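You operate a simulated robot arm through the tools that you are given. There is no shell and no other tool.

You are at the controls of a simulated robot arm. One attempt, no reset.

TASK
Draw the green bar back, push the ELM bundle over, square both to the row, fit the CEDAR ticket.
Fine: on the half-laid pallet: loosen the bar's thumb nut first, draw the bar back before the push and tighten the nut after squaring; the ELM bundle is pushed straight over from the bay by the grey rail till it lies a hand's width (5 to 13 cm) past the dark gap on the open layer; the ticket goes into the small holder on the green frame; the other tickets stay.

The check looks at the end state, three seconds after you hand in, the way a careful person would. Anything else that was tipped, shoved, dropped, spilled or broken makes it a failure.

THE ROBOT
A 6-joint arm with a two-finger gripper, fixed in place. Base frame: the origin is on the floor under the middle of its stand, x ahead of it, y to its left, z up; the work surface is at about z = 700. Units: mm, degrees, N and s.
It reaches about 1637 mm from its shoulder. Its first joint turns from -166.0 to 166.0 degrees. Payload 3.43 kg.
Tool frame: the origin (TCP) lies between the finger pads and is the grasp point; the fingertips stand 20 mm ahead of it; z points along the fingers, y is the line along which they close. The gripper opens to 190 mm; its body begins 248 mm behind the TCP.
Orientation is that of the tool frame in the base frame, as [roll, pitch, yaw] about the fixed x, y, z axes, in that order (R = Rz(yaw) Ry(pitch) Rx(roll)). With the fingers straight down and closing along the base's y, the tool's x points along the base's -x, its y along +y and its z along -z.

THE INTERFACE
- The arm moves only by the tool send_rows. Its argument "commands" is one flat list of numbers, 7 for each row, row after row: the finger opening in mm, from 0 to 190, then the shift along the tool's x, y, z in units of 400 mm (1.0 is 400 mm), then the turn, a rotation vector about the tool's x, y, z in units of 90 degrees (1.0 is 90 degrees). In form: [jaw, x, y, z, rx, ry, rz, jaw, x, y, z, rx, ry, rz, ...]. A call has 1 to 20 rows; each row is the pose to reach, as a shift and turn from the pose commanded when the call began, along the tool's axes at that moment. A call with a number of a shift or a turn outside -1 to 1 is refused whole. Rows are played at 5 a second. More than 50 mm and 8.6 degrees between two rows, or a gripper value outside its range, and nothing of the call is played. A pose out of reach is approached as far as the arm can. The call stops where the force on the tool passes 60 N (or 10 N more than at its start, if that is more) or the arm is blocked; 0.2 s more then pass. The fingers move at their own pace (about 45 mm/s each) and stop on an object; they squeeze with about 32 N. The grip force told is the motor's: it shows also when the fingers shut on nothing. Time passes only in rows, and 0.2 s behind the last, so rows that repeat a pose let the fingers close. The reply holds the time, the measured pose of the TCP, the force on the tool along the base axes, the opening and the grip force, in the units named above and with some noise, with the torque about the TCP (base axes, N m) and any sound that the robot's microphone picked up.
- Cameras (640 x 400 px; columns grow to the right, rows downward): "scene" is fixed at [400, 499.7, 1445.7]; the picture's right is [-0.88, -0.48, 0.00], its down [-0.37, 0.68, -0.63] and it looks along [0.30, -0.55, -0.77] (base axes); focal length 286 px, centre (320, 200). "wrist" rides on the gripper at [70, -8, -288] in the tool frame; the picture's right is [0.12, 0.99, 0.00], its down [-0.96, 0.12, -0.25] and it looks along [-0.25, 0.03, 0.97] (tool axes); focal length 261 px, centre (320, 200). There is no depth. A picture from a camera that has moved, and an enlarged one, comes with that camera's place and axes in the base frame and with its lens.
- camera(camera): a new picture of that camera. The clock stands still meanwhile.
- slide_trunk(by): slides the trunk up (or, below 0, down) by that many mm; the arm rides with it, the base frame stays. It gives what a move gives, with no picture.
- enlarge(camera, box): a new picture of the part [left, top, right, bottom] of that camera's present view, enlarged. The clock stands still meanwhile.
- close_job(): hands the job in; it is judged then, once.

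Places have to be worked out from the pictures, the camera data and where the tool is seen. Open the gripper and draw the arm clear of the work before you hand the job in, unless the task says otherwise.

The tools are called after ">>>" as a command line: name --argument value ..., lists and objects as JSON in quotes. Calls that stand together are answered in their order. send_rows: Moves the arm, as the interface text tells. Its arguments: {"type":"object","properties":{"commands":{"type":"array","items":{"type":"number"}}},"required":["commands"]} The other tools are called the same way: slide_trunk (by) moves the trunk up or down; camera (camera) takes a picture; enlarge (camera, box) takes an enlarged picture of a part of a camera's view; close_job () hands the job in.

At the start:

```text
clock: 0.0
ee_pos: [966.8, -35.2, 1042.1]
tool_rot: [-180.0, -0.1, -180.0]
ft_force: [-1.1, 0.2, -0.1]
wrist_torque: [-0.04, -0.02, -0.02]
gripper_width: 190.2
finger_force: 0.1
trunk travel left (down, up): [-100.0, 140.0]
```

scene: 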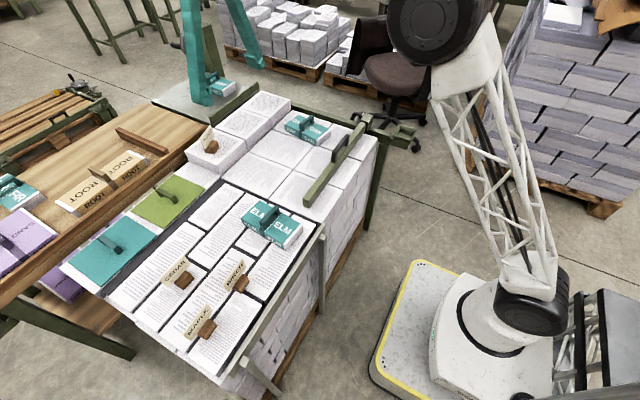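
wrist: 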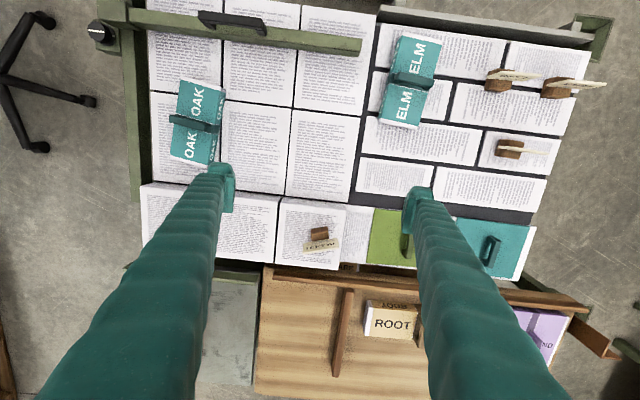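

The pictures show a pallet with a dark gap between two layers, a green bar with a thumb nut, the ELM bundle near the grey rail, and tickets in wooden blocks. I look closer before moving anything.

>>> enlarge --camera "wrist" --box '[360, 0, 620, 160]'

>>> enlarge --camera "wrist" --box '[80, 0, 380, 190]'

>>> enlarge --camera "scene" --box '[160, 180, 340, 380]'

>>> enlarge --camera "scene" --box '[270, 90, 430, 220]'

```text
2.46 times, centred on (490, 80) of wrist
camera zoom: at [897.4, -42.2, 1330.4], right [-0.12, 0.99, 0.0], down [0.96, 0.12, 0.25], along [0.25, 0.03, -0.97], focal length 642 px, centre (-98, 495)
```

zoom: 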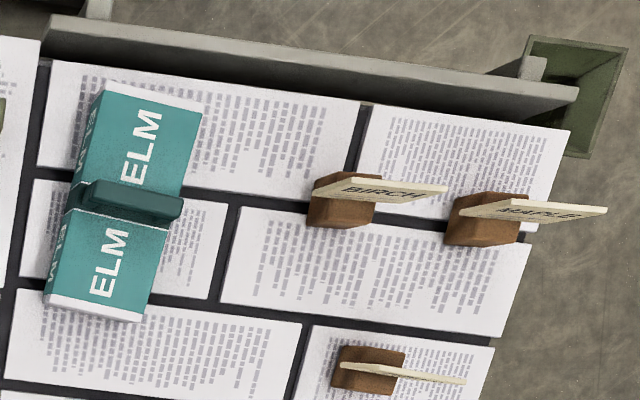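

```text
2.11 times, centred on (230, 95) of wrist
camera zoom: at [897.4, -42.2, 1330.4], right [-0.12, 0.99, 0.0], down [0.96, 0.12, 0.25], along [0.25, 0.03, -0.97], focal length 549 px, centre (510, 421)
```

zoom: 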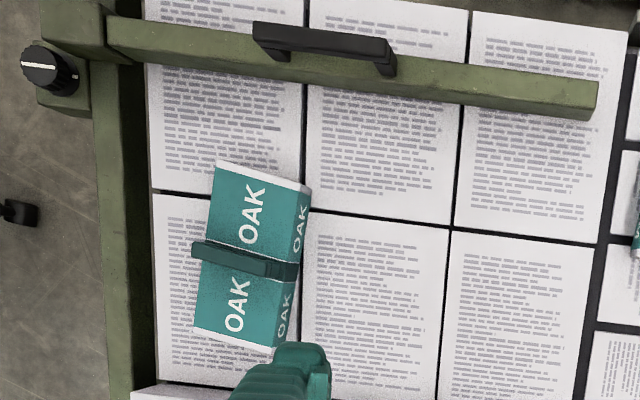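

```text
2.00 times, centred on (250, 280) of scene
camera zoom: at [400.0, 499.7, 1445.7], right [-0.88, -0.48, 0.0], down [-0.37, 0.68, -0.63], along [0.3, -0.55, -0.77], focal length 572 px, centre (460, 40)
```

zoom: 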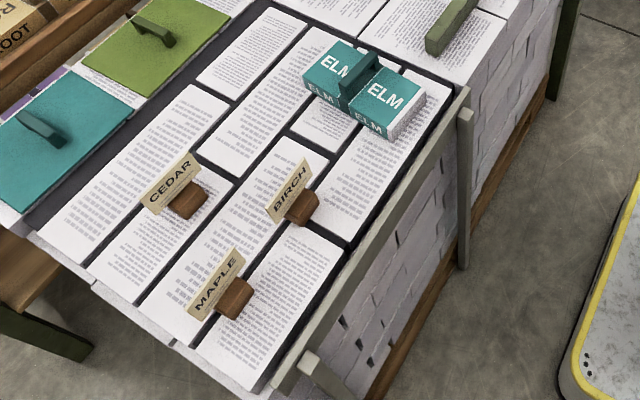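

```text
3.08 times, centred on (350, 155) of scene
camera zoom: at [400.0, 499.7, 1445.7], right [-0.88, -0.48, 0.0], down [-0.37, 0.68, -0.63], along [0.3, -0.55, -0.77], focal length 880 px, centre (228, 338)
```

zoom: 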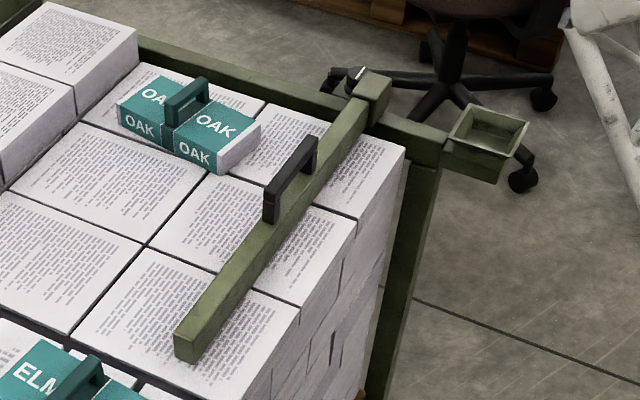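

The pallet looks aligned with the base axes: the dark gap runs along x at y≈53, the bar lies along y at x≈707, and the knob is near (755,-480). The holder is probably near (546,-497). I move the wrist camera over the knob and holder at a safe height to measure them.

>>> send_rows --commands '[190, 0.074, -0.0875, 0.011, 0, 0, 0, 190, 0.148, -0.175, 0.022, 0, 0, 0, 190, 0.222, -0.2625, 0.033, 0, 0, 0, 190, 0.296, -0.35, 0.044, 0, 0, 0, 190, 0.37, -0.4375, 0.056, 0, 0, 0, 190, 0.443, -0.525, 0.067, 0, 0, 0, 190, 0.517, -0.6125, 0.078, 0, 0, 0, 190, 0.591, -0.7, 0.089, 0, 0, 0, 190, 0.665, -0.7875, 0.1, 0, 0, 0]'

>>> camera --camera "wrist"

```text
clock: 2.0
ee_pos: [701.1, -348.1, 1003.1]
tool_rot: [-180.0, 0.0, -179.8]
ft_force: [-0.4, -1.3, -0.7]
wrist_torque: [-0.17, 0.13, -0.01]
gripper_width: 189.8
finger_force: 0.2
trunk travel left (down, up): [-100.0, 140.0]
```

```text
taken
camera wrist: at [631.0, -354.8, 1290.5], right [-0.12, 0.99, 0.0], down [0.96, 0.12, 0.25], along [0.25, 0.03, -0.97], focal length 261 px, centre (320, 200)
```

wrist: 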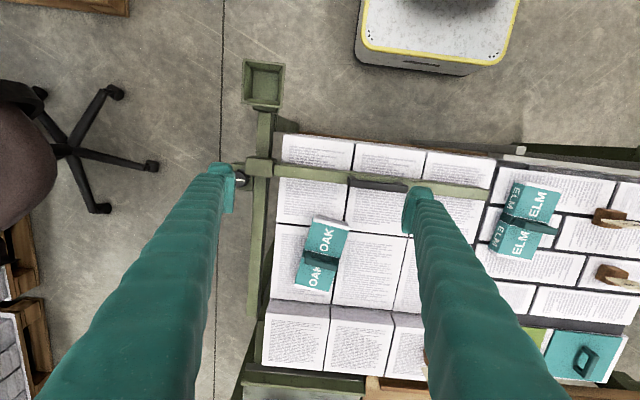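

>>> enlarge --camera "wrist" --box '[220, 50, 380, 150]'

>>> enlarge --camera "wrist" --box '[210, 130, 370, 230]'

>>> enlarge --camera "wrist" --box '[240, 200, 400, 300]'

```text
4.00 times, centred on (300, 100) of wrist
camera zoom: at [631.0, -354.8, 1290.5], right [-0.12, 0.99, 0.0], down [0.96, 0.12, 0.25], along [0.25, 0.03, -0.97], focal length 1043 px, centre (400, 600)
```

zoom: 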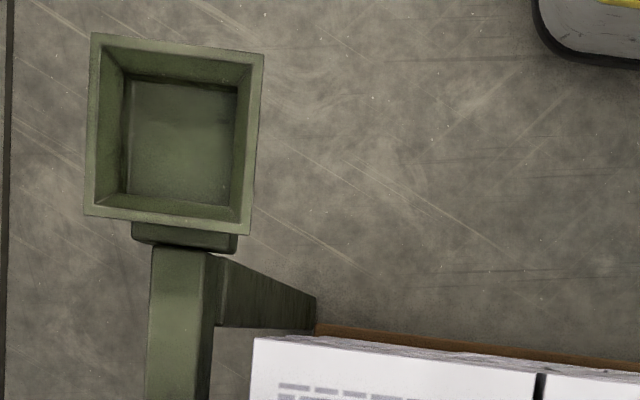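

```text
4.00 times, centred on (290, 180) of wrist
camera zoom: at [631.0, -354.8, 1290.5], right [-0.12, 0.99, 0.0], down [0.96, 0.12, 0.25], along [0.25, 0.03, -0.97], focal length 1043 px, centre (440, 280)
```

zoom: 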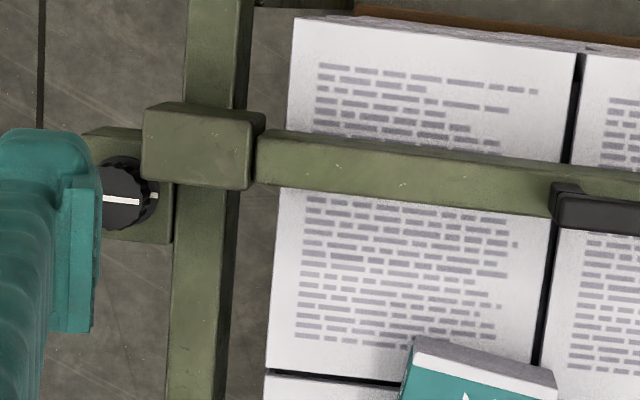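

```text
4.00 times, centred on (320, 250) of wrist
camera zoom: at [631.0, -354.8, 1290.5], right [-0.12, 0.99, 0.0], down [0.96, 0.12, 0.25], along [0.25, 0.03, -0.97], focal length 1043 px, centre (320, 0)
```

zoom: 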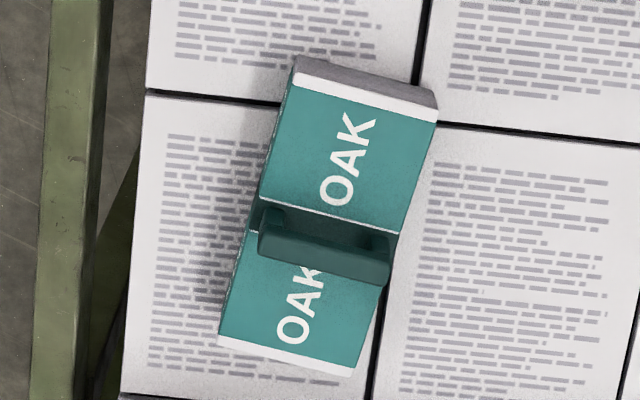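

The holder is an open-topped box with its rim centre near (547,-477,731), and the knob top is near (748,-516,720). I move above the knob so that it shows between the open fingers.

>>> send_rows --commands '[190, -0.0235, -0.084, 0.0365, 0, 0, 0, 190, -0.047, -0.168, 0.073, 0, 0, 0, 190, -0.0705, -0.252, 0.1095, 0, 0, 0, 190, -0.094, -0.336, 0.146, 0, 0, 0, 190, -0.1175, -0.42, 0.1825, 0, 0, 0]'

>>> camera --camera "wrist"

>>> enlarge --camera "wrist" --box '[240, 140, 400, 240]'

>>> enlarge --camera "scene" --box '[320, 80, 420, 150]'

```text
clock: 3.2
ee_pos: [748.8, -516.9, 930.0]
tool_rot: [180.0, 0.0, -179.8]
ft_force: [0.5, 1.1, 1.3]
wrist_torque: [-0.13, -0.09, 0.01]
gripper_width: 189.7
finger_force: 0.0
trunk travel left (down, up): [-100.0, 140.0]
```

```text
taken
camera wrist: at [678.5, -524.0, 1217.2], right [-0.12, 0.99, 0.0], down [0.96, 0.12, 0.25], along [0.25, 0.03, -0.97], focal length 261 px, centre (320, 200)
```

wrist: 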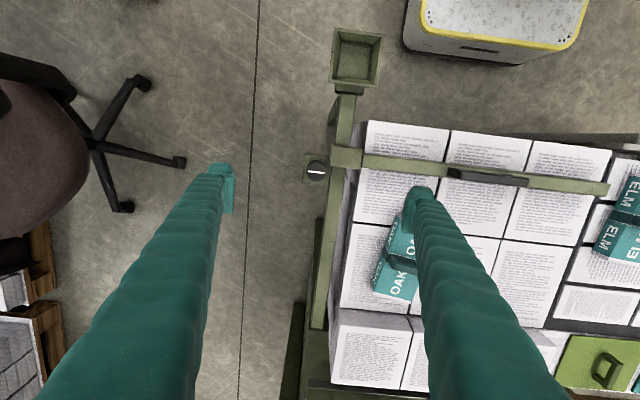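

```text
4.00 times, centred on (320, 190) of wrist
camera zoom: at [678.5, -524.0, 1217.2], right [-0.12, 0.99, 0.0], down [0.96, 0.12, 0.25], along [0.25, 0.03, -0.97], focal length 1043 px, centre (320, 240)
```

zoom: 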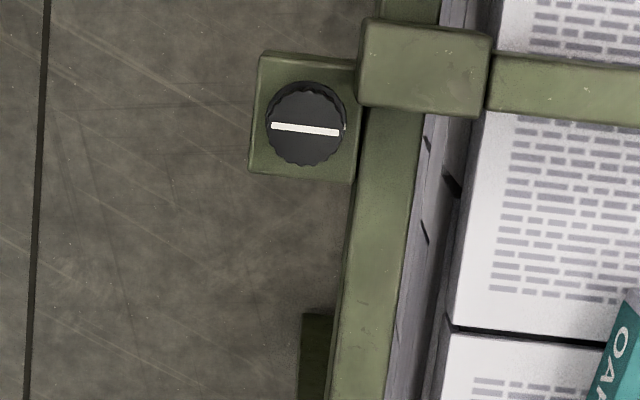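

```text
5.71 times, centred on (370, 115) of scene
camera zoom: at [400.0, 499.7, 1445.7], right [-0.88, -0.48, 0.0], down [-0.37, 0.68, -0.63], along [0.3, -0.55, -0.77], focal length 1635 px, centre (34, 686)
```

zoom: 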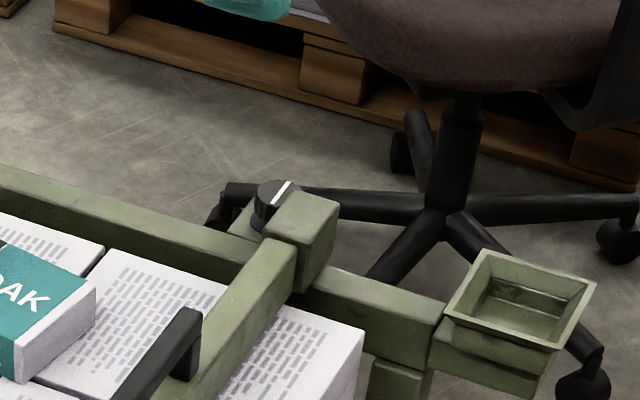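

The knob is vertical, about 39 mm across, centred near (749,-520), with the clamp block's corner close on its (-x,+y) side. I should therefore grip it with the fingers along x and turn counter-clockwise until they lie along y; first I check the fingertip size.

>>> enlarge --camera "wrist" --box '[190, 140, 290, 240]'

>>> enlarge --camera "wrist" --box '[380, 160, 480, 260]'

>>> camera --camera "scene"

```text
4.00 times, centred on (240, 190) of wrist
camera zoom: at [678.5, -524.0, 1217.2], right [-0.12, 0.99, 0.0], down [0.96, 0.12, 0.25], along [0.25, 0.03, -0.97], focal length 1043 px, centre (640, 240)
```

zoom: 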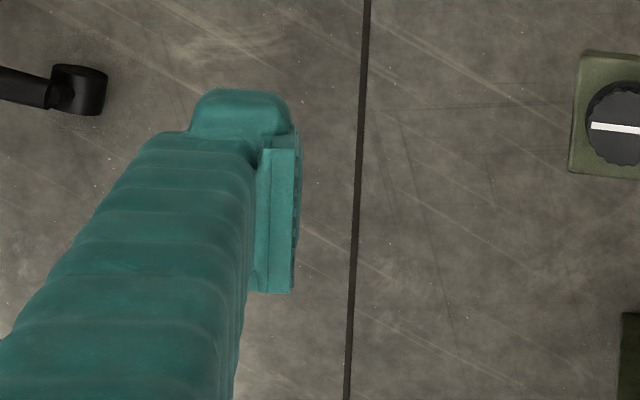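

```text
4.00 times, centred on (430, 210) of wrist
camera zoom: at [678.5, -524.0, 1217.2], right [-0.12, 0.99, 0.0], down [0.96, 0.12, 0.25], along [0.25, 0.03, -0.97], focal length 1043 px, centre (-120, 160)
```

zoom: 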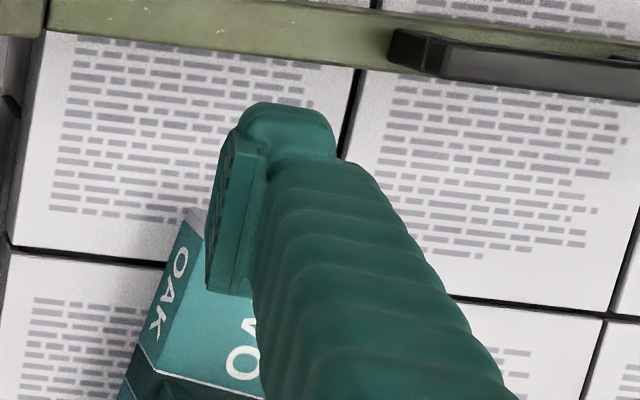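

```text
taken
```

scene: 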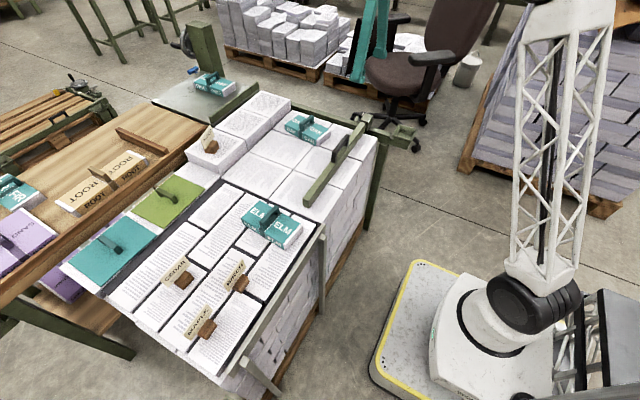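

I want the fingertip width and thickness before working near the clamp block, so I enlarge the scene view around the fingers.

>>> enlarge --camera "scene" --box '[340, 0, 440, 100]'

```text
4.00 times, centred on (390, 50) of scene
camera zoom: at [400.0, 499.7, 1445.7], right [-0.88, -0.48, 0.0], down [-0.37, 0.68, -0.63], along [0.3, -0.55, -0.77], focal length 1144 px, centre (40, 800)
```

zoom: 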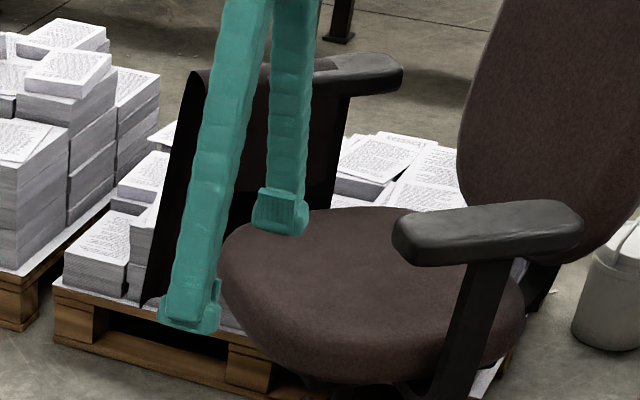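

The fingers look about 40 mm wide, so I will grip the knob off-centre, away from the clamp block. I turn the tool 90° clockwise at this height so it closes along x, then look again.

>>> send_rows --commands '[190, 0, 0, 0, 0, 0, 0.091, 190, 0, 0, 0, 0, 0, 0.182, 190, 0, 0, 0, 0, 0, 0.273, 190, 0, 0, 0, 0, 0, 0.364, 190, 0, 0, 0, 0, 0, 0.455, 190, 0, 0, 0, 0, 0, 0.546, 190, 0, 0, 0, 0, 0, 0.637, 190, 0, 0, 0, 0, 0, 0.728, 190, 0, 0, 0, 0, 0, 0.819, 190, 0, 0, 0, 0, 0, 0.91, 190, 0, 0, 0, 0, 0, 1.0]'

>>> camera --camera "wrist"

```text
clock: 5.6
ee_pos: [749.2, -518.2, 929.0]
tool_rot: [-180.0, -0.1, 89.9]
ft_force: [0.7, 0.2, -0.7]
wrist_torque: [-0.02, 0.0, 0.0]
gripper_width: 189.9
finger_force: 0.1
trunk travel left (down, up): [-100.0, 140.0]
```

```text
taken
camera wrist: at [740.9, -446.1, 1217.5], right [0.99, 0.12, 0.0], down [0.11, -0.96, 0.25], along [0.03, -0.25, -0.97], focal length 261 px, centre (320, 200)
```

wrist: 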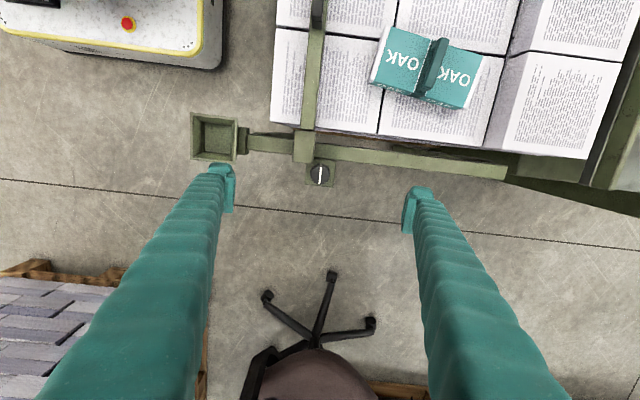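

The wrist turned freely and the knob sits centred between the fingers. I go down to about z=830 with the jaw narrowed to 100 for a closer look.

>>> send_rows --commands '[150, 0, 0, 0.0625, 0, 0, 0, 130, 0, 0, 0.125, 0, 0, 0, 110, 0, 0, 0.1875, 0, 0, 0, 100, 0, 0, 0.25, 0, 0, 0, 100, 0, 0, 0.25, 0, 0, 0]'

>>> enlarge --camera "wrist" --box '[200, 90, 440, 240]'

>>> enlarge --camera "scene" --box '[300, 50, 420, 140]'

```text
clock: 6.8
ee_pos: [748.2, -517.2, 828.7]
tool_rot: [-179.9, 0.0, 89.9]
ft_force: [-0.8, 0.0, 0.0]
wrist_torque: [-0.03, 0.01, 0.03]
gripper_width: 100.1
finger_force: 0.0
trunk travel left (down, up): [-100.0, 140.0]
```

```text
2.67 times, centred on (320, 165) of wrist
camera zoom: at [740.1, -445.0, 1116.6], right [0.99, 0.12, 0.0], down [0.12, -0.96, 0.25], along [0.03, -0.25, -0.97], focal length 695 px, centre (320, 293)
```

zoom: 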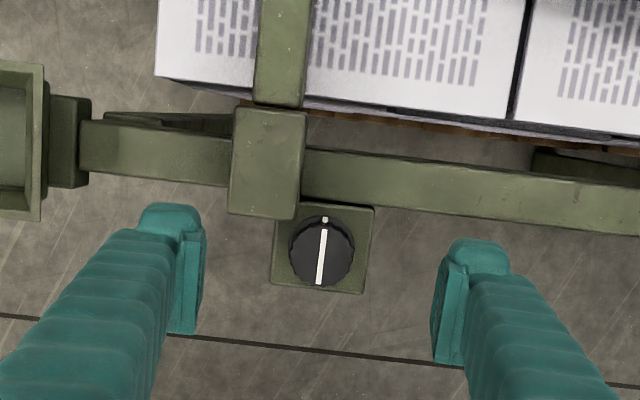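

```text
4.44 times, centred on (360, 95) of scene
camera zoom: at [400.0, 499.7, 1445.7], right [-0.88, -0.48, 0.0], down [-0.37, 0.68, -0.63], along [0.3, -0.55, -0.77], focal length 1271 px, centre (142, 667)
```

zoom: 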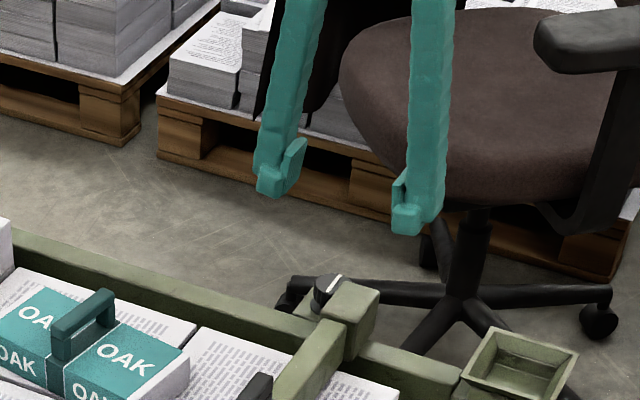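

The pointer lines up with a white index mark on the plate, which I read as tight. I put the knob at (750,-522) with its top at z≈722, the plate at z≈700 and the clamp corner at (734,-501). I move to the shifted grip position (750,-531) and go down in two stages, jaw at 70.

>>> send_rows --commands '[90, -0.0175, 0.0025, 0.05, 0, 0, 0, 80, -0.035, 0.005, 0.1, 0, 0, 0, 70, -0.035, 0.005, 0.16, 0, 0, 0, 70, -0.035, 0.005, 0.16, 0, 0, 0]'

>>> enlarge --camera "wrist" --box '[220, 90, 420, 240]'

>>> enlarge --camera "scene" --box '[320, 70, 400, 130]'

```text
clock: 7.8
ee_pos: [751.2, -530.8, 766.2]
tool_rot: [179.9, 0.0, 89.9]
ft_force: [0.1, 0.4, -0.5]
wrist_torque: [0.0, -0.05, 0.0]
gripper_width: 69.7
finger_force: 0.0
trunk travel left (down, up): [-100.0, 140.0]
```

```text
2.67 times, centred on (320, 165) of wrist
camera zoom: at [742.5, -459.8, 1053.2], right [0.99, 0.12, 0.0], down [0.12, -0.96, 0.25], along [0.03, -0.25, -0.97], focal length 695 px, centre (320, 293)
```

zoom: 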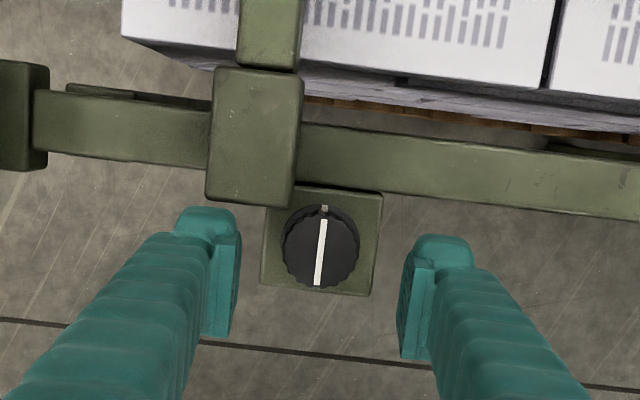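

```text
6.67 times, centred on (360, 100) of scene
camera zoom: at [400.0, 499.7, 1445.7], right [-0.88, -0.48, 0.0], down [-0.37, 0.68, -0.63], along [0.3, -0.55, -0.77], focal length 1907 px, centre (53, 867)
```

zoom: 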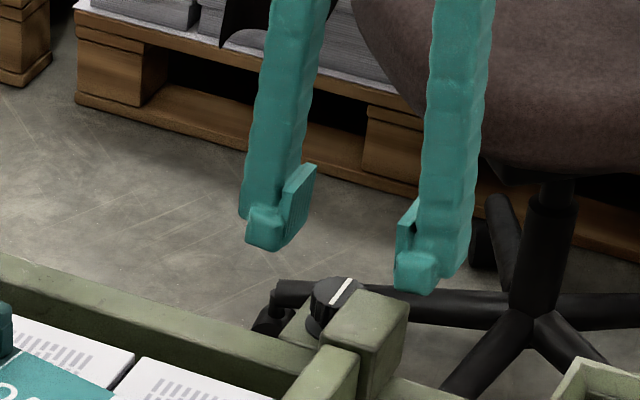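

The knob is confirmed at (750,-522) and the fingers straddle it clear of the clamp block. I go down to TCP z≈727 (tips at about 707).

>>> send_rows --commands '[70, 0, 0, 0.04, 0, 0, 0, 70, 0, 0, 0.075, 0, 0, 0, 70, 0, 0, 0.0975, 0, 0, 0, 70, 0, 0, 0.0975, 0, 0, 0]'

>>> enlarge --camera "scene" --box '[320, 70, 400, 130]'

>>> enlarge --camera "wrist" --box '[220, 90, 420, 240]'

```text
clock: 8.8
ee_pos: [752.8, -532.7, 725.6]
tool_rot: [-180.0, 0.0, 89.9]
ft_force: [-0.2, -0.7, -0.2]
wrist_torque: [0.0, 0.01, 0.04]
gripper_width: 70.0
finger_force: 0.1
trunk travel left (down, up): [-100.0, 140.0]
```

```text
6.67 times, centred on (360, 100) of scene
camera zoom: at [400.0, 499.7, 1445.7], right [-0.88, -0.48, 0.0], down [-0.37, 0.68, -0.63], along [0.3, -0.55, -0.77], focal length 1907 px, centre (53, 867)
```

zoom: 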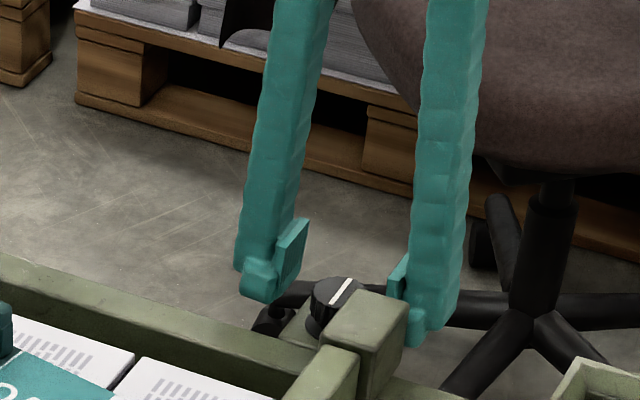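

```text
2.67 times, centred on (320, 165) of wrist
camera zoom: at [743.7, -461.1, 1013.7], right [0.99, 0.12, 0.0], down [0.12, -0.96, 0.25], along [0.03, -0.25, -0.97], focal length 695 px, centre (320, 293)
```

zoom: 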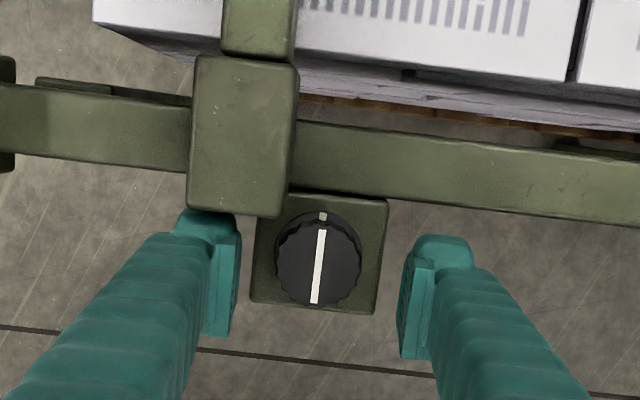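

No contact, and the tips stand beside the knob. I close the fingers on it.

>>> send_rows --commands '[50, 0, 0, 0, 0, 0, 0, 36, 0, 0, 0, 0, 0, 0, 30, 0, 0, 0, 0, 0, 0, 30, 0, 0, 0, 0, 0, 0]'

>>> enlarge --camera "wrist" --box '[220, 90, 420, 240]'

```text
clock: 9.8
ee_pos: [749.5, -533.0, 726.9]
tool_rot: [-179.9, -0.1, 90.0]
ft_force: [-19.4, 6.2, -1.2]
wrist_torque: [0.07, 0.17, 0.17]
gripper_width: 36.7
finger_force: 40.5
trunk travel left (down, up): [-100.0, 140.0]
```

```text
2.67 times, centred on (320, 165) of wrist
camera zoom: at [742.4, -461.5, 1013.7], right [0.99, 0.12, 0.0], down [0.12, -0.96, 0.25], along [0.03, -0.24, -0.97], focal length 695 px, centre (320, 293)
```

zoom: 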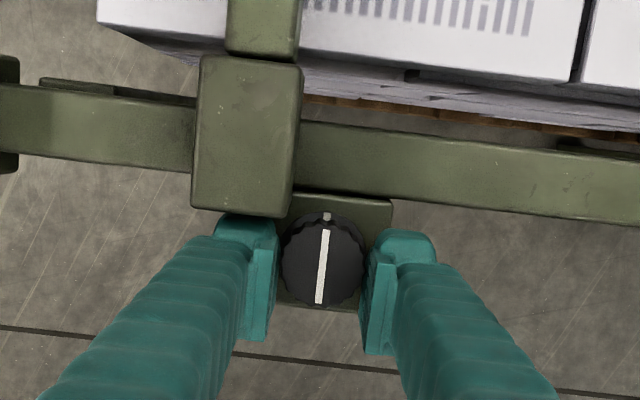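

The knob is held (36.7 mm). I turn counter-clockwise about the knob axis, about 42° first, to see whether it follows.

>>> send_rows --commands '[30, 0.0003, 0.0008, 0, 0, 0, -0.0944, 30, 0.001, 0.0041, 0, 0, 0, -0.1889, 30, 0.0022, 0.0072, 0, 0, 0, -0.2833, 30, 0.0039, 0.0101, 0, 0, 0, -0.3778, 30, 0.0059, 0.0127, 0, 0, 0, -0.4722]'

>>> enlarge --camera "wrist" --box '[220, 90, 420, 240]'

```text
clock: 11.0
ee_pos: [756.4, -529.8, 726.5]
tool_rot: [-180.0, -0.1, 132.7]
ft_force: [-7.9, -1.9, -13.9]
wrist_torque: [-0.31, -0.19, 0.05]
gripper_width: 36.7
finger_force: 44.7
trunk travel left (down, up): [-100.0, 140.0]
```

```text
2.67 times, centred on (320, 165) of wrist
camera zoom: at [702.7, -483.4, 1013.7], right [0.65, 0.76, 0.0], down [0.74, -0.63, 0.25], along [0.19, -0.16, -0.97], focal length 695 px, centre (320, 293)
```

zoom: 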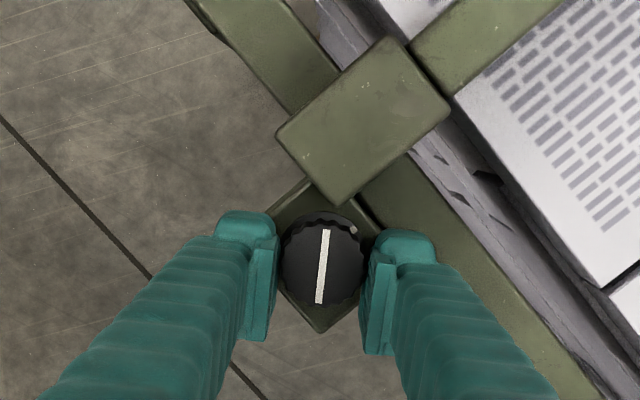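

The knob follows; the pointer has left the index mark by about 42° with little torque. I carry on to about 85°.

>>> send_rows --commands '[30, 0.0003, 0.0033, 0, 0, 0, -0.0944, 30, 0.001, 0.0066, 0, 0, 0, -0.1889, 30, 0.0022, 0.0097, 0, 0, 0, -0.2833, 30, 0.0039, 0.0126, 0, 0, 0, -0.3778, 30, 0.0059, 0.0152, 0, 0, 0, -0.4722]'

>>> enlarge --camera "wrist" --box '[220, 90, 420, 240]'

```text
clock: 12.2
ee_pos: [759.3, -525.3, 726.9]
tool_rot: [180.0, 0.1, 175.1]
ft_force: [1.6, -7.7, -11.0]
wrist_torque: [-0.1, -0.26, 0.07]
gripper_width: 36.4
finger_force: 44.9
trunk travel left (down, up): [-100.0, 140.0]
```

```text
2.67 times, centred on (320, 165) of wrist
camera zoom: at [688.5, -525.9, 1013.7], right [-0.03, 1.0, 0.0], down [0.97, 0.03, 0.25], along [0.25, 0.01, -0.97], focal length 695 px, centre (320, 293)
```

zoom: 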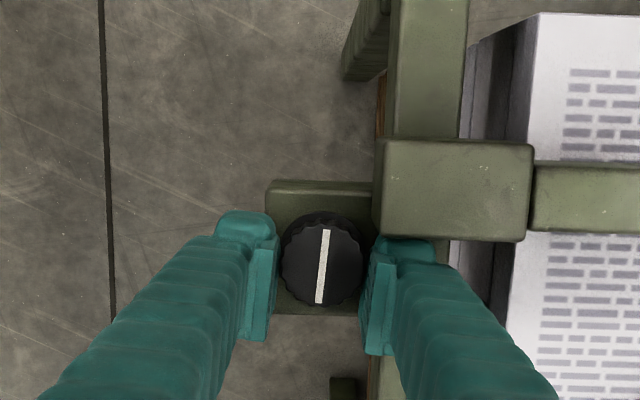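

The knob has turned 85° with the pointer now along x. I open, rise straight up and go look at the bar's handle to test whether the bar is free.

>>> send_rows --commands '[45, 0, 0, 0, 0, 0, 0, 60, 0, 0, 0, 0, 0, 0, 66, 0, 0, 0, 0, 0, 0, 66, 0, 0, -0.06, 0, 0, 0, 66, 0, 0, -0.16, 0, 0, 0, 66, 0, 0, -0.26, 0, 0, 0, 66, 0, 0, -0.36, 0, 0, 0, 66, 0, 0, -0.46, 0, 0, 0]'

>>> camera --camera "wrist"

>>> enlarge --camera "scene" --box '[290, 80, 410, 210]'

```text
clock: 14.0
ee_pos: [758.7, -524.7, 909.6]
tool_rot: [-179.9, -0.1, 175.0]
ft_force: [-0.3, -0.6, -0.7]
wrist_torque: [0.04, 0.06, -0.01]
gripper_width: 66.1
finger_force: 0.0
trunk travel left (down, up): [-100.0, 140.0]
```

```text
taken
camera wrist: at [688.0, -526.2, 1196.9], right [-0.03, 1.0, 0.0], down [0.97, 0.03, 0.25], along [0.25, 0.01, -0.97], focal length 261 px, centre (320, 200)
```

wrist: 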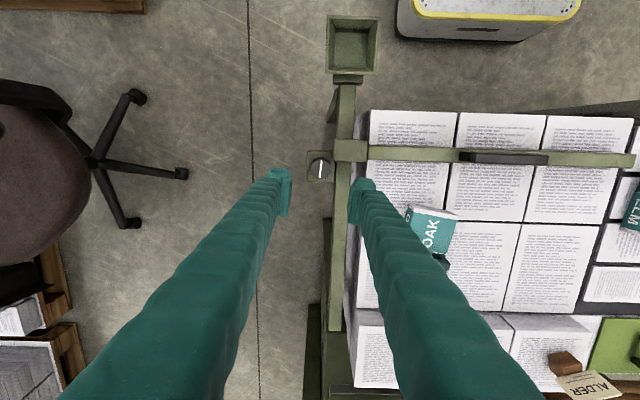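

```text
3.08 times, centred on (350, 145) of scene
camera zoom: at [400.0, 499.7, 1445.7], right [-0.88, -0.48, 0.0], down [-0.37, 0.68, -0.63], along [0.3, -0.55, -0.77], focal length 880 px, centre (228, 369)
```

zoom: 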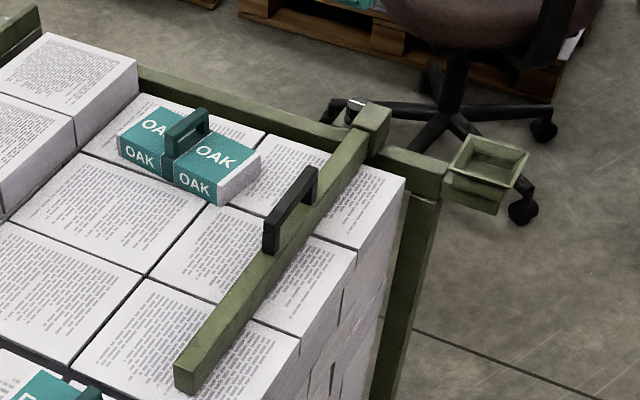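

The nut now stands about a quarter turn from its mark. I move above the black handle on the bar, turning the tool so it closes along x, to measure the handle.

>>> send_rows --commands '[80, 0.0158, 0.0643, -0.0045, 0, 0, 0.0858, 90, 0.0317, 0.1286, -0.0091, 0, 0, 0.1716, 100, 0.0475, 0.193, -0.0136, 0, 0, 0.2575, 110, 0.0634, 0.2573, -0.0182, 0, 0, 0.3433, 120, 0.0792, 0.3216, -0.0227, 0, 0, 0.4291, 120, 0.0951, 0.3859, -0.0273, 0, 0, 0.5149, 120, 0.1109, 0.4502, -0.0318, 0, 0, 0.6007, 120, 0.1268, 0.5145, -0.0364, 0, 0, 0.6865, 120, 0.1426, 0.5789, -0.0409, 0, 0, 0.7724, 120, 0.1585, 0.6432, -0.0455, 0, 0, 0.8582, 120, 0.1743, 0.7075, -0.05, 0, 0, 0.944]'

>>> camera --camera "wrist"

>>> enlarge --camera "wrist" --box '[220, 80, 420, 240]'

```text
clock: 16.4
ee_pos: [713.4, -235.2, 930.5]
tool_rot: [180.0, 0.0, 89.9]
ft_force: [0.7, 0.3, 0.2]
wrist_torque: [0.06, 0.04, -0.01]
gripper_width: 120.2
finger_force: 0.1
trunk travel left (down, up): [-100.0, 140.0]
```

```text
taken
camera wrist: at [705.6, -163.7, 1217.3], right [0.99, 0.12, 0.0], down [0.11, -0.96, 0.25], along [0.03, -0.25, -0.97], focal length 261 px, centre (320, 200)
```

wrist: 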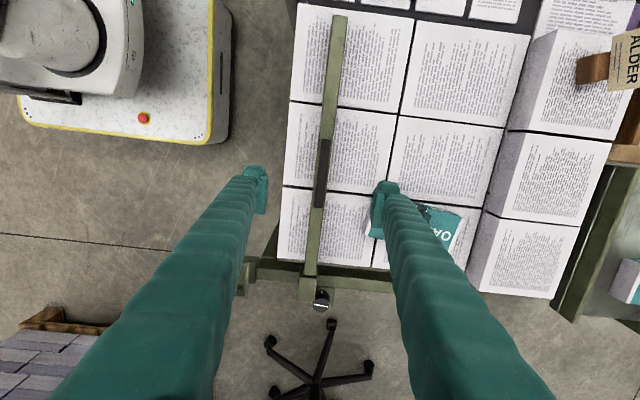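

```text
2.50 times, centred on (320, 160) of wrist
camera zoom: at [705.6, -163.7, 1217.3], right [0.99, 0.12, 0.0], down [0.11, -0.96, 0.25], along [0.03, -0.25, -0.97], focal length 652 px, centre (320, 300)
```

zoom: 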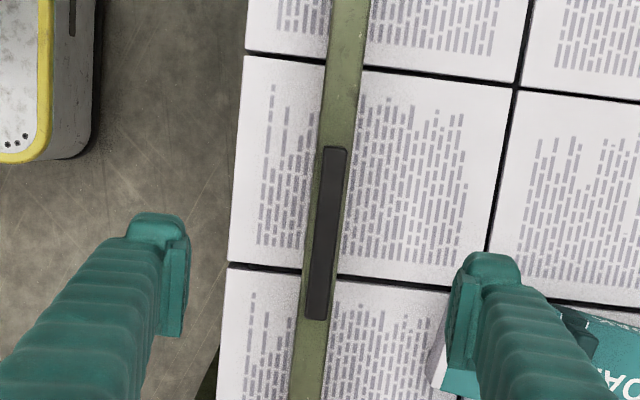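

The handle runs from y≈-288 to -173 at x≈717, about 15 mm wide with its top at z≈790. I narrow the jaw to 60 and go down to z≈778 over its middle.

>>> send_rows --commands '[90, 0.005, 0.003, 0.05, 0, 0, 0, 70, 0.015, 0.01, 0.1, 0, 0, 0, 60, 0.015, 0.01, 0.17, 0, 0, 0, 60, 0.015, 0.01, 0.24, 0, 0, 0, 60, 0.015, 0.01, 0.3, 0, 0, 0, 60, 0.015, 0.01, 0.35, 0, 0, 0, 60, 0.015, 0.01, 0.38, 0, 0, 0, 60, 0.015, 0.01, 0.38, 0, 0, 0]'

>>> enlarge --camera "wrist" --box '[220, 80, 420, 240]'

>>> enlarge --camera "scene" --box '[290, 80, 410, 210]'

```text
clock: 18.2
ee_pos: [717.6, -227.4, 779.0]
tool_rot: [-180.0, 0.0, 90.2]
ft_force: [-0.3, 0.7, -0.2]
wrist_torque: [0.01, 0.0, -0.01]
gripper_width: 60.1
finger_force: 0.1
trunk travel left (down, up): [-100.0, 140.0]
```

```text
2.50 times, centred on (320, 160) of wrist
camera zoom: at [709.5, -157.0, 1066.0], right [0.99, 0.12, 0.0], down [0.12, -0.96, 0.25], along [0.03, -0.25, -0.97], focal length 652 px, centre (320, 300)
```

zoom: 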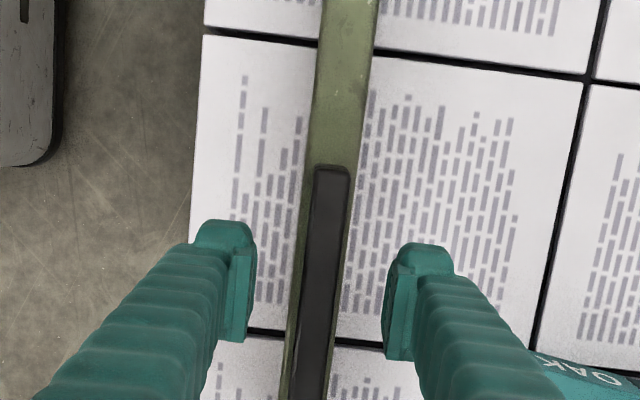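

```text
3.08 times, centred on (350, 145) of scene
camera zoom: at [400.0, 499.7, 1445.7], right [-0.88, -0.48, 0.0], down [-0.37, 0.68, -0.63], along [0.3, -0.55, -0.77], focal length 880 px, centre (228, 369)
```

zoom: 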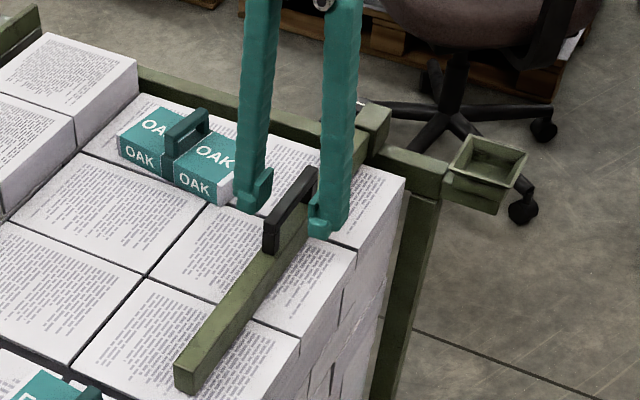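

The fingers straddle the handle with no contact. I close on it.

>>> send_rows --commands '[40, 0, 0, 0, 0, 0, 0, 20, 0, 0, 0, 0, 0, 0, 8, 0, 0, 0, 0, 0, 0, 8, 0, 0, 0, 0, 0, 0]'

>>> enlarge --camera "scene" --box '[290, 80, 410, 210]'

```text
clock: 19.2
ee_pos: [718.2, -228.5, 779.3]
tool_rot: [-180.0, 0.0, 90.0]
ft_force: [-3.0, 0.7, -1.8]
wrist_torque: [-0.06, 0.03, -0.6]
gripper_width: 11.6
finger_force: 34.4
trunk travel left (down, up): [-100.0, 140.0]
```

```text
3.08 times, centred on (350, 145) of scene
camera zoom: at [400.0, 499.7, 1445.7], right [-0.88, -0.48, 0.0], down [-0.37, 0.68, -0.63], along [0.3, -0.55, -0.77], focal length 880 px, centre (228, 369)
```

zoom: 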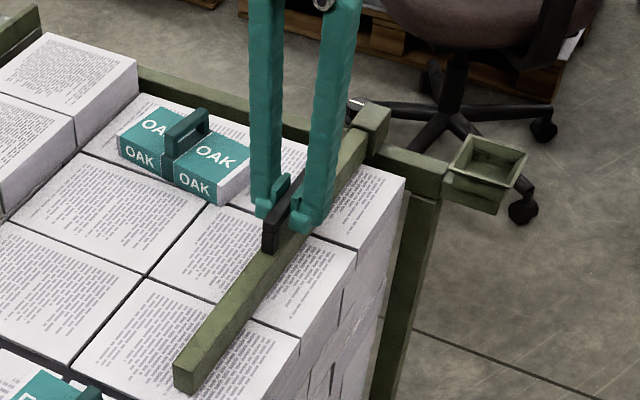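

The handle is held at 11.6 mm. I pull it back 10 mm in -x to test whether the bar is free.

>>> send_rows --commands '[8, 0, -0.00625, 0, 0, 0, 0, 8, 0, -0.0125, 0, 0, 0, 0, 8, 0, -0.01875, 0, 0, 0, 0, 8, 0, -0.025, 0, 0, 0, 0]'

>>> enlarge --camera "scene" --box '[290, 80, 410, 210]'

```text
clock: 20.2
ee_pos: [709.0, -228.6, 778.2]
tool_rot: [-179.9, 0.1, 90.1]
ft_force: [2.4, 7.3, -11.7]
wrist_torque: [0.05, 0.01, -1.09]
gripper_width: 11.6
finger_force: 44.4
trunk travel left (down, up): [-100.0, 140.0]
```

```text
3.08 times, centred on (350, 145) of scene
camera zoom: at [400.0, 499.7, 1445.7], right [-0.88, -0.48, 0.0], down [-0.37, 0.68, -0.63], along [0.3, -0.55, -0.77], focal length 880 px, centre (228, 369)
```

zoom: 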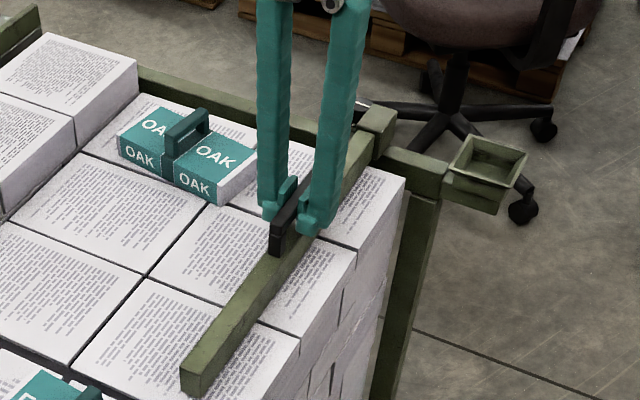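

The bar slides freely with only a few newtons. ELM's nearest corner is at about x=685, so I draw the bar back another 56 mm to bring its front face to x≈665.

>>> send_rows --commands '[8, 0, -0.0175, 0, 0, 0, 0, 8, 0, -0.035, 0, 0, 0, 0, 8, 0, -0.0525, 0, 0, 0, 0, 8, 0, -0.07, 0, 0, 0, 0, 8, 0, -0.0875, 0, 0, 0, 0, 8, 0, -0.105, 0, 0, 0, 0, 8, 0, -0.1225, 0, 0, 0, 0, 8, 0, -0.14, 0, 0, 0, 0, 8, 0, -0.14, 0, 0, 0, 0]'

>>> camera --camera "scene"

>>> enlarge --camera "scene" --box '[220, 90, 420, 260]'

```text
clock: 22.2
ee_pos: [651.2, -230.5, 778.1]
tool_rot: [180.0, 0.0, 90.0]
ft_force: [16.2, 38.8, -22.0]
wrist_torque: [0.18, -0.03, -0.46]
gripper_width: 11.4
finger_force: 45.4
trunk travel left (down, up): [-100.0, 140.0]
```

```text
taken
```

scene: 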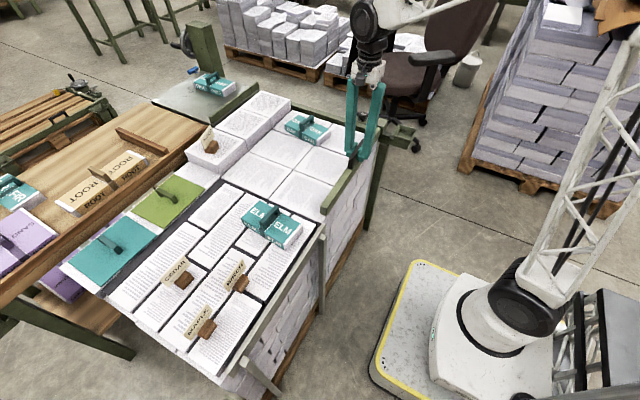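

```text
2.35 times, centred on (320, 175) of scene
camera zoom: at [400.0, 499.7, 1445.7], right [-0.88, -0.48, 0.0], down [-0.37, 0.68, -0.63], along [0.3, -0.55, -0.77], focal length 673 px, centre (320, 259)
```

zoom: 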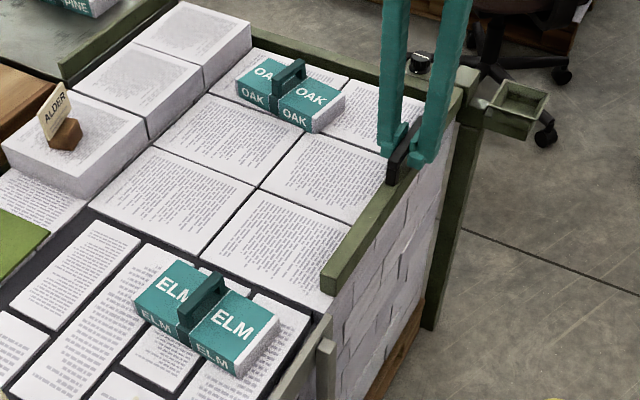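

The bar is drawn back, though a sideways load of 39 N has built up in y and the knob looks separated from the clamp. I check that area.

>>> enlarge --camera "scene" --box '[340, 90, 430, 150]'

>>> camera --camera "wrist"

```text
6.67 times, centred on (385, 120) of scene
camera zoom: at [400.0, 499.7, 1445.7], right [-0.88, -0.48, 0.0], down [-0.37, 0.68, -0.63], along [0.3, -0.55, -0.77], focal length 1907 px, centre (-113, 733)
```

zoom: 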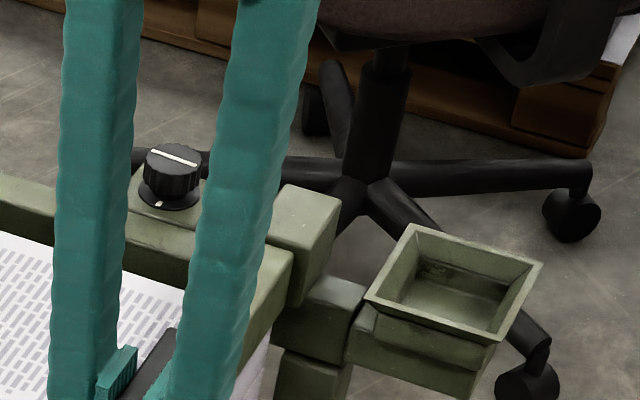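

```text
taken
camera wrist: at [643.5, -157.7, 1065.9], right [0.99, 0.12, 0.0], down [0.12, -0.96, 0.25], along [0.03, -0.25, -0.97], focal length 261 px, centre (320, 200)
```

wrist: 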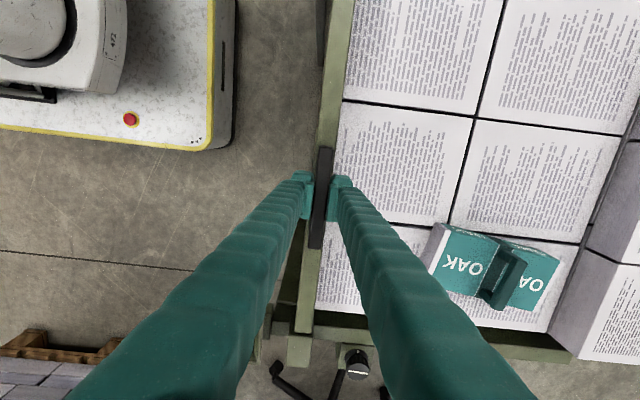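

The nut and its plate stay on the frame at (750,-522), and only the carriage slides. I release the handle and lift straight up.

>>> send_rows --commands '[20, 0, 0, 0, 0, 0, 0, 40, 0, 0, 0, 0, 0, 0, 60, 0, 0, 0, 0, 0, 0, 60, 0, 0, 0, 0, 0, 0, 60, 0, 0, -0.08, 0, 0, 0, 60, 0, 0, -0.18, 0, 0, 0, 60, 0, 0, -0.3, 0, 0, 0, 60, 0, 0, -0.42, 0, 0, 0]'

>>> enlarge --camera "scene" --box '[220, 90, 420, 260]'

```text
clock: 24.0
ee_pos: [649.0, -229.8, 947.3]
tool_rot: [-179.9, -0.1, 90.1]
ft_force: [0.8, 0.0, 0.0]
wrist_torque: [0.03, 0.09, -0.04]
gripper_width: 60.1
finger_force: 0.1
trunk travel left (down, up): [-100.0, 140.0]
```

```text
2.35 times, centred on (320, 175) of scene
camera zoom: at [400.0, 499.7, 1445.7], right [-0.88, -0.48, 0.0], down [-0.37, 0.68, -0.63], along [0.3, -0.55, -0.77], focal length 673 px, centre (320, 259)
```

zoom: 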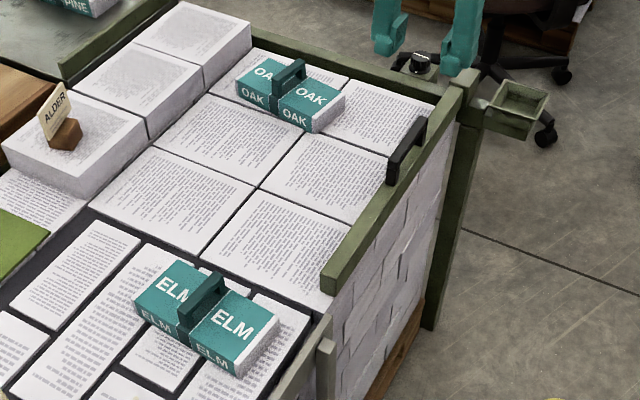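

The bar rests drawn back, clear of ELM's path. I move above ELM at a safe height to measure it.

>>> send_rows --commands '[80, 0.1109, 0.0391, 0, 0, 0, 0, 100, 0.2219, 0.0781, 0, 0, 0, 0, 120, 0.3328, 0.1172, 0, 0, 0, 0, 150, 0.4438, 0.1563, 0, 0, 0, 0, 170, 0.5547, 0.1953, 0, 0, 0, 0, 190, 0.6656, 0.2344, 0, 0, 0, 0, 190, 0.7766, 0.2734, 0, 0, 0, 0, 190, 0.8875, 0.3125, 0, 0, 0, 0]'

>>> camera --camera "wrist"

>>> enlarge --camera "wrist" --box '[220, 80, 420, 240]'

```text
clock: 25.8
ee_pos: [775.1, 123.4, 947.0]
tool_rot: [180.0, 0.1, 90.1]
ft_force: [-0.6, -0.9, 1.1]
wrist_torque: [0.11, -0.07, 0.0]
gripper_width: 190.3
finger_force: 0.2
trunk travel left (down, up): [-100.0, 140.0]
```

```text
taken
camera wrist: at [767.1, 195.7, 1235.2], right [0.99, 0.12, 0.0], down [0.12, -0.96, 0.25], along [0.03, -0.25, -0.97], focal length 261 px, centre (320, 200)
```

wrist: 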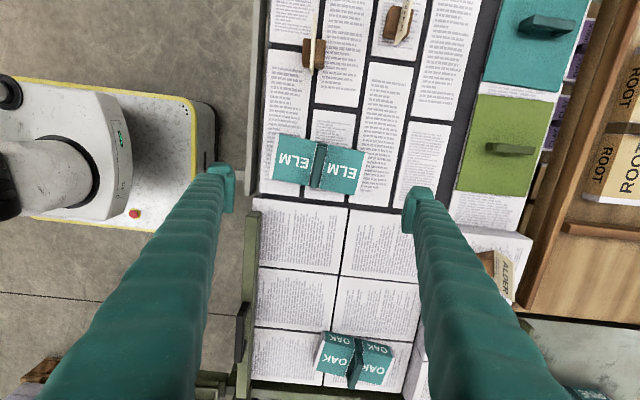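

```text
2.50 times, centred on (320, 160) of wrist
camera zoom: at [767.1, 195.7, 1235.2], right [0.99, 0.12, 0.0], down [0.12, -0.96, 0.25], along [0.03, -0.25, -0.97], focal length 652 px, centre (320, 300)
```

zoom: 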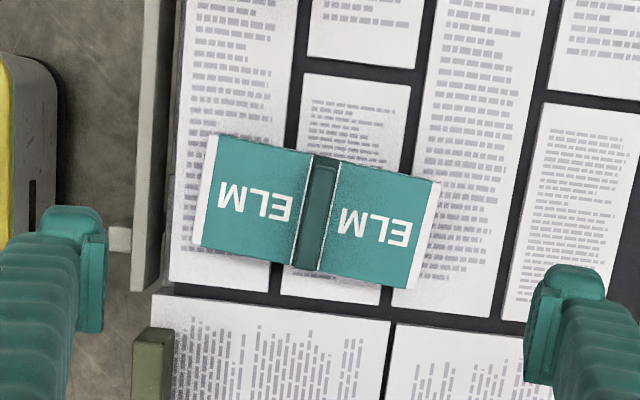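

ELM is about 168×82 mm, centred at (770,137) and skewed about -5°, with its top at z≈750. The gap spans y≈47.5 to 61, and BIRCH starts at y≈305. I come down on ELM's +y side at y≈225 with two fingers 60 mm apart, so that the push squares it.

>>> send_rows --commands '[150, 0.1, -0.005, 0, 0, 0, 0, 110, 0.2, -0.01, 0, 0, 0, 0, 80, 0.25, -0.015, 0.06, 0, 0, 0, 60, 0.25, -0.015, 0.16, 0, 0, 0, 60, 0.25, -0.015, 0.27, 0, 0, 0, 60, 0.25, -0.015, 0.38, 0, 0, 0, 60, 0.25, -0.015, 0.46, 0, 0, 0, 60, 0.25, -0.015, 0.5, 0, 0, 0, 60, 0.25, -0.015, 0.5, 0, 0, 0]'

>>> camera --camera "wrist"

>>> enlarge --camera "scene" --box '[180, 160, 340, 280]'

```text
clock: 27.8
ee_pos: [769.8, 225.5, 747.3]
tool_rot: [-179.9, 0.0, 90.1]
ft_force: [0.0, -0.3, 0.0]
wrist_torque: [0.01, 0.0, 0.02]
gripper_width: 60.0
finger_force: 0.1
trunk travel left (down, up): [-100.0, 140.0]
```

```text
taken
camera wrist: at [762.2, 297.3, 1034.8], right [0.99, 0.12, 0.0], down [0.12, -0.96, 0.25], along [0.03, -0.25, -0.97], focal length 261 px, centre (320, 200)
```

wrist: 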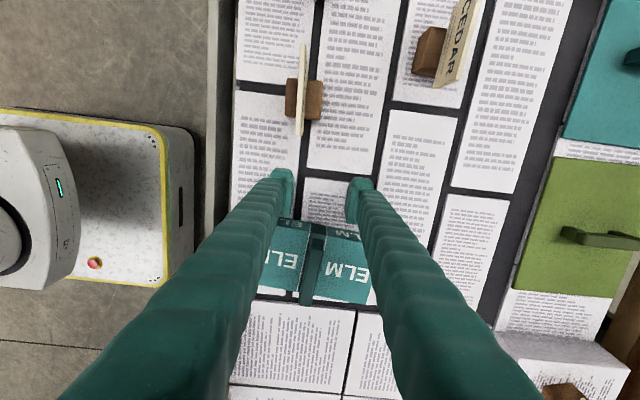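

```text
3.33 times, centred on (260, 220) of scene
camera zoom: at [400.0, 499.7, 1445.7], right [-0.88, -0.48, 0.0], down [-0.37, 0.68, -0.63], along [0.3, -0.55, -0.77], focal length 954 px, centre (520, 133)
```

zoom: 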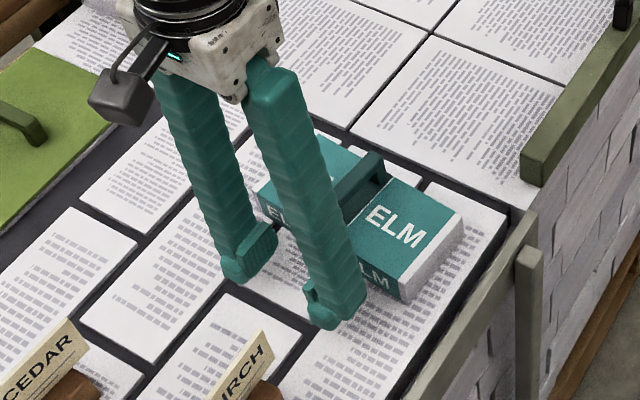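

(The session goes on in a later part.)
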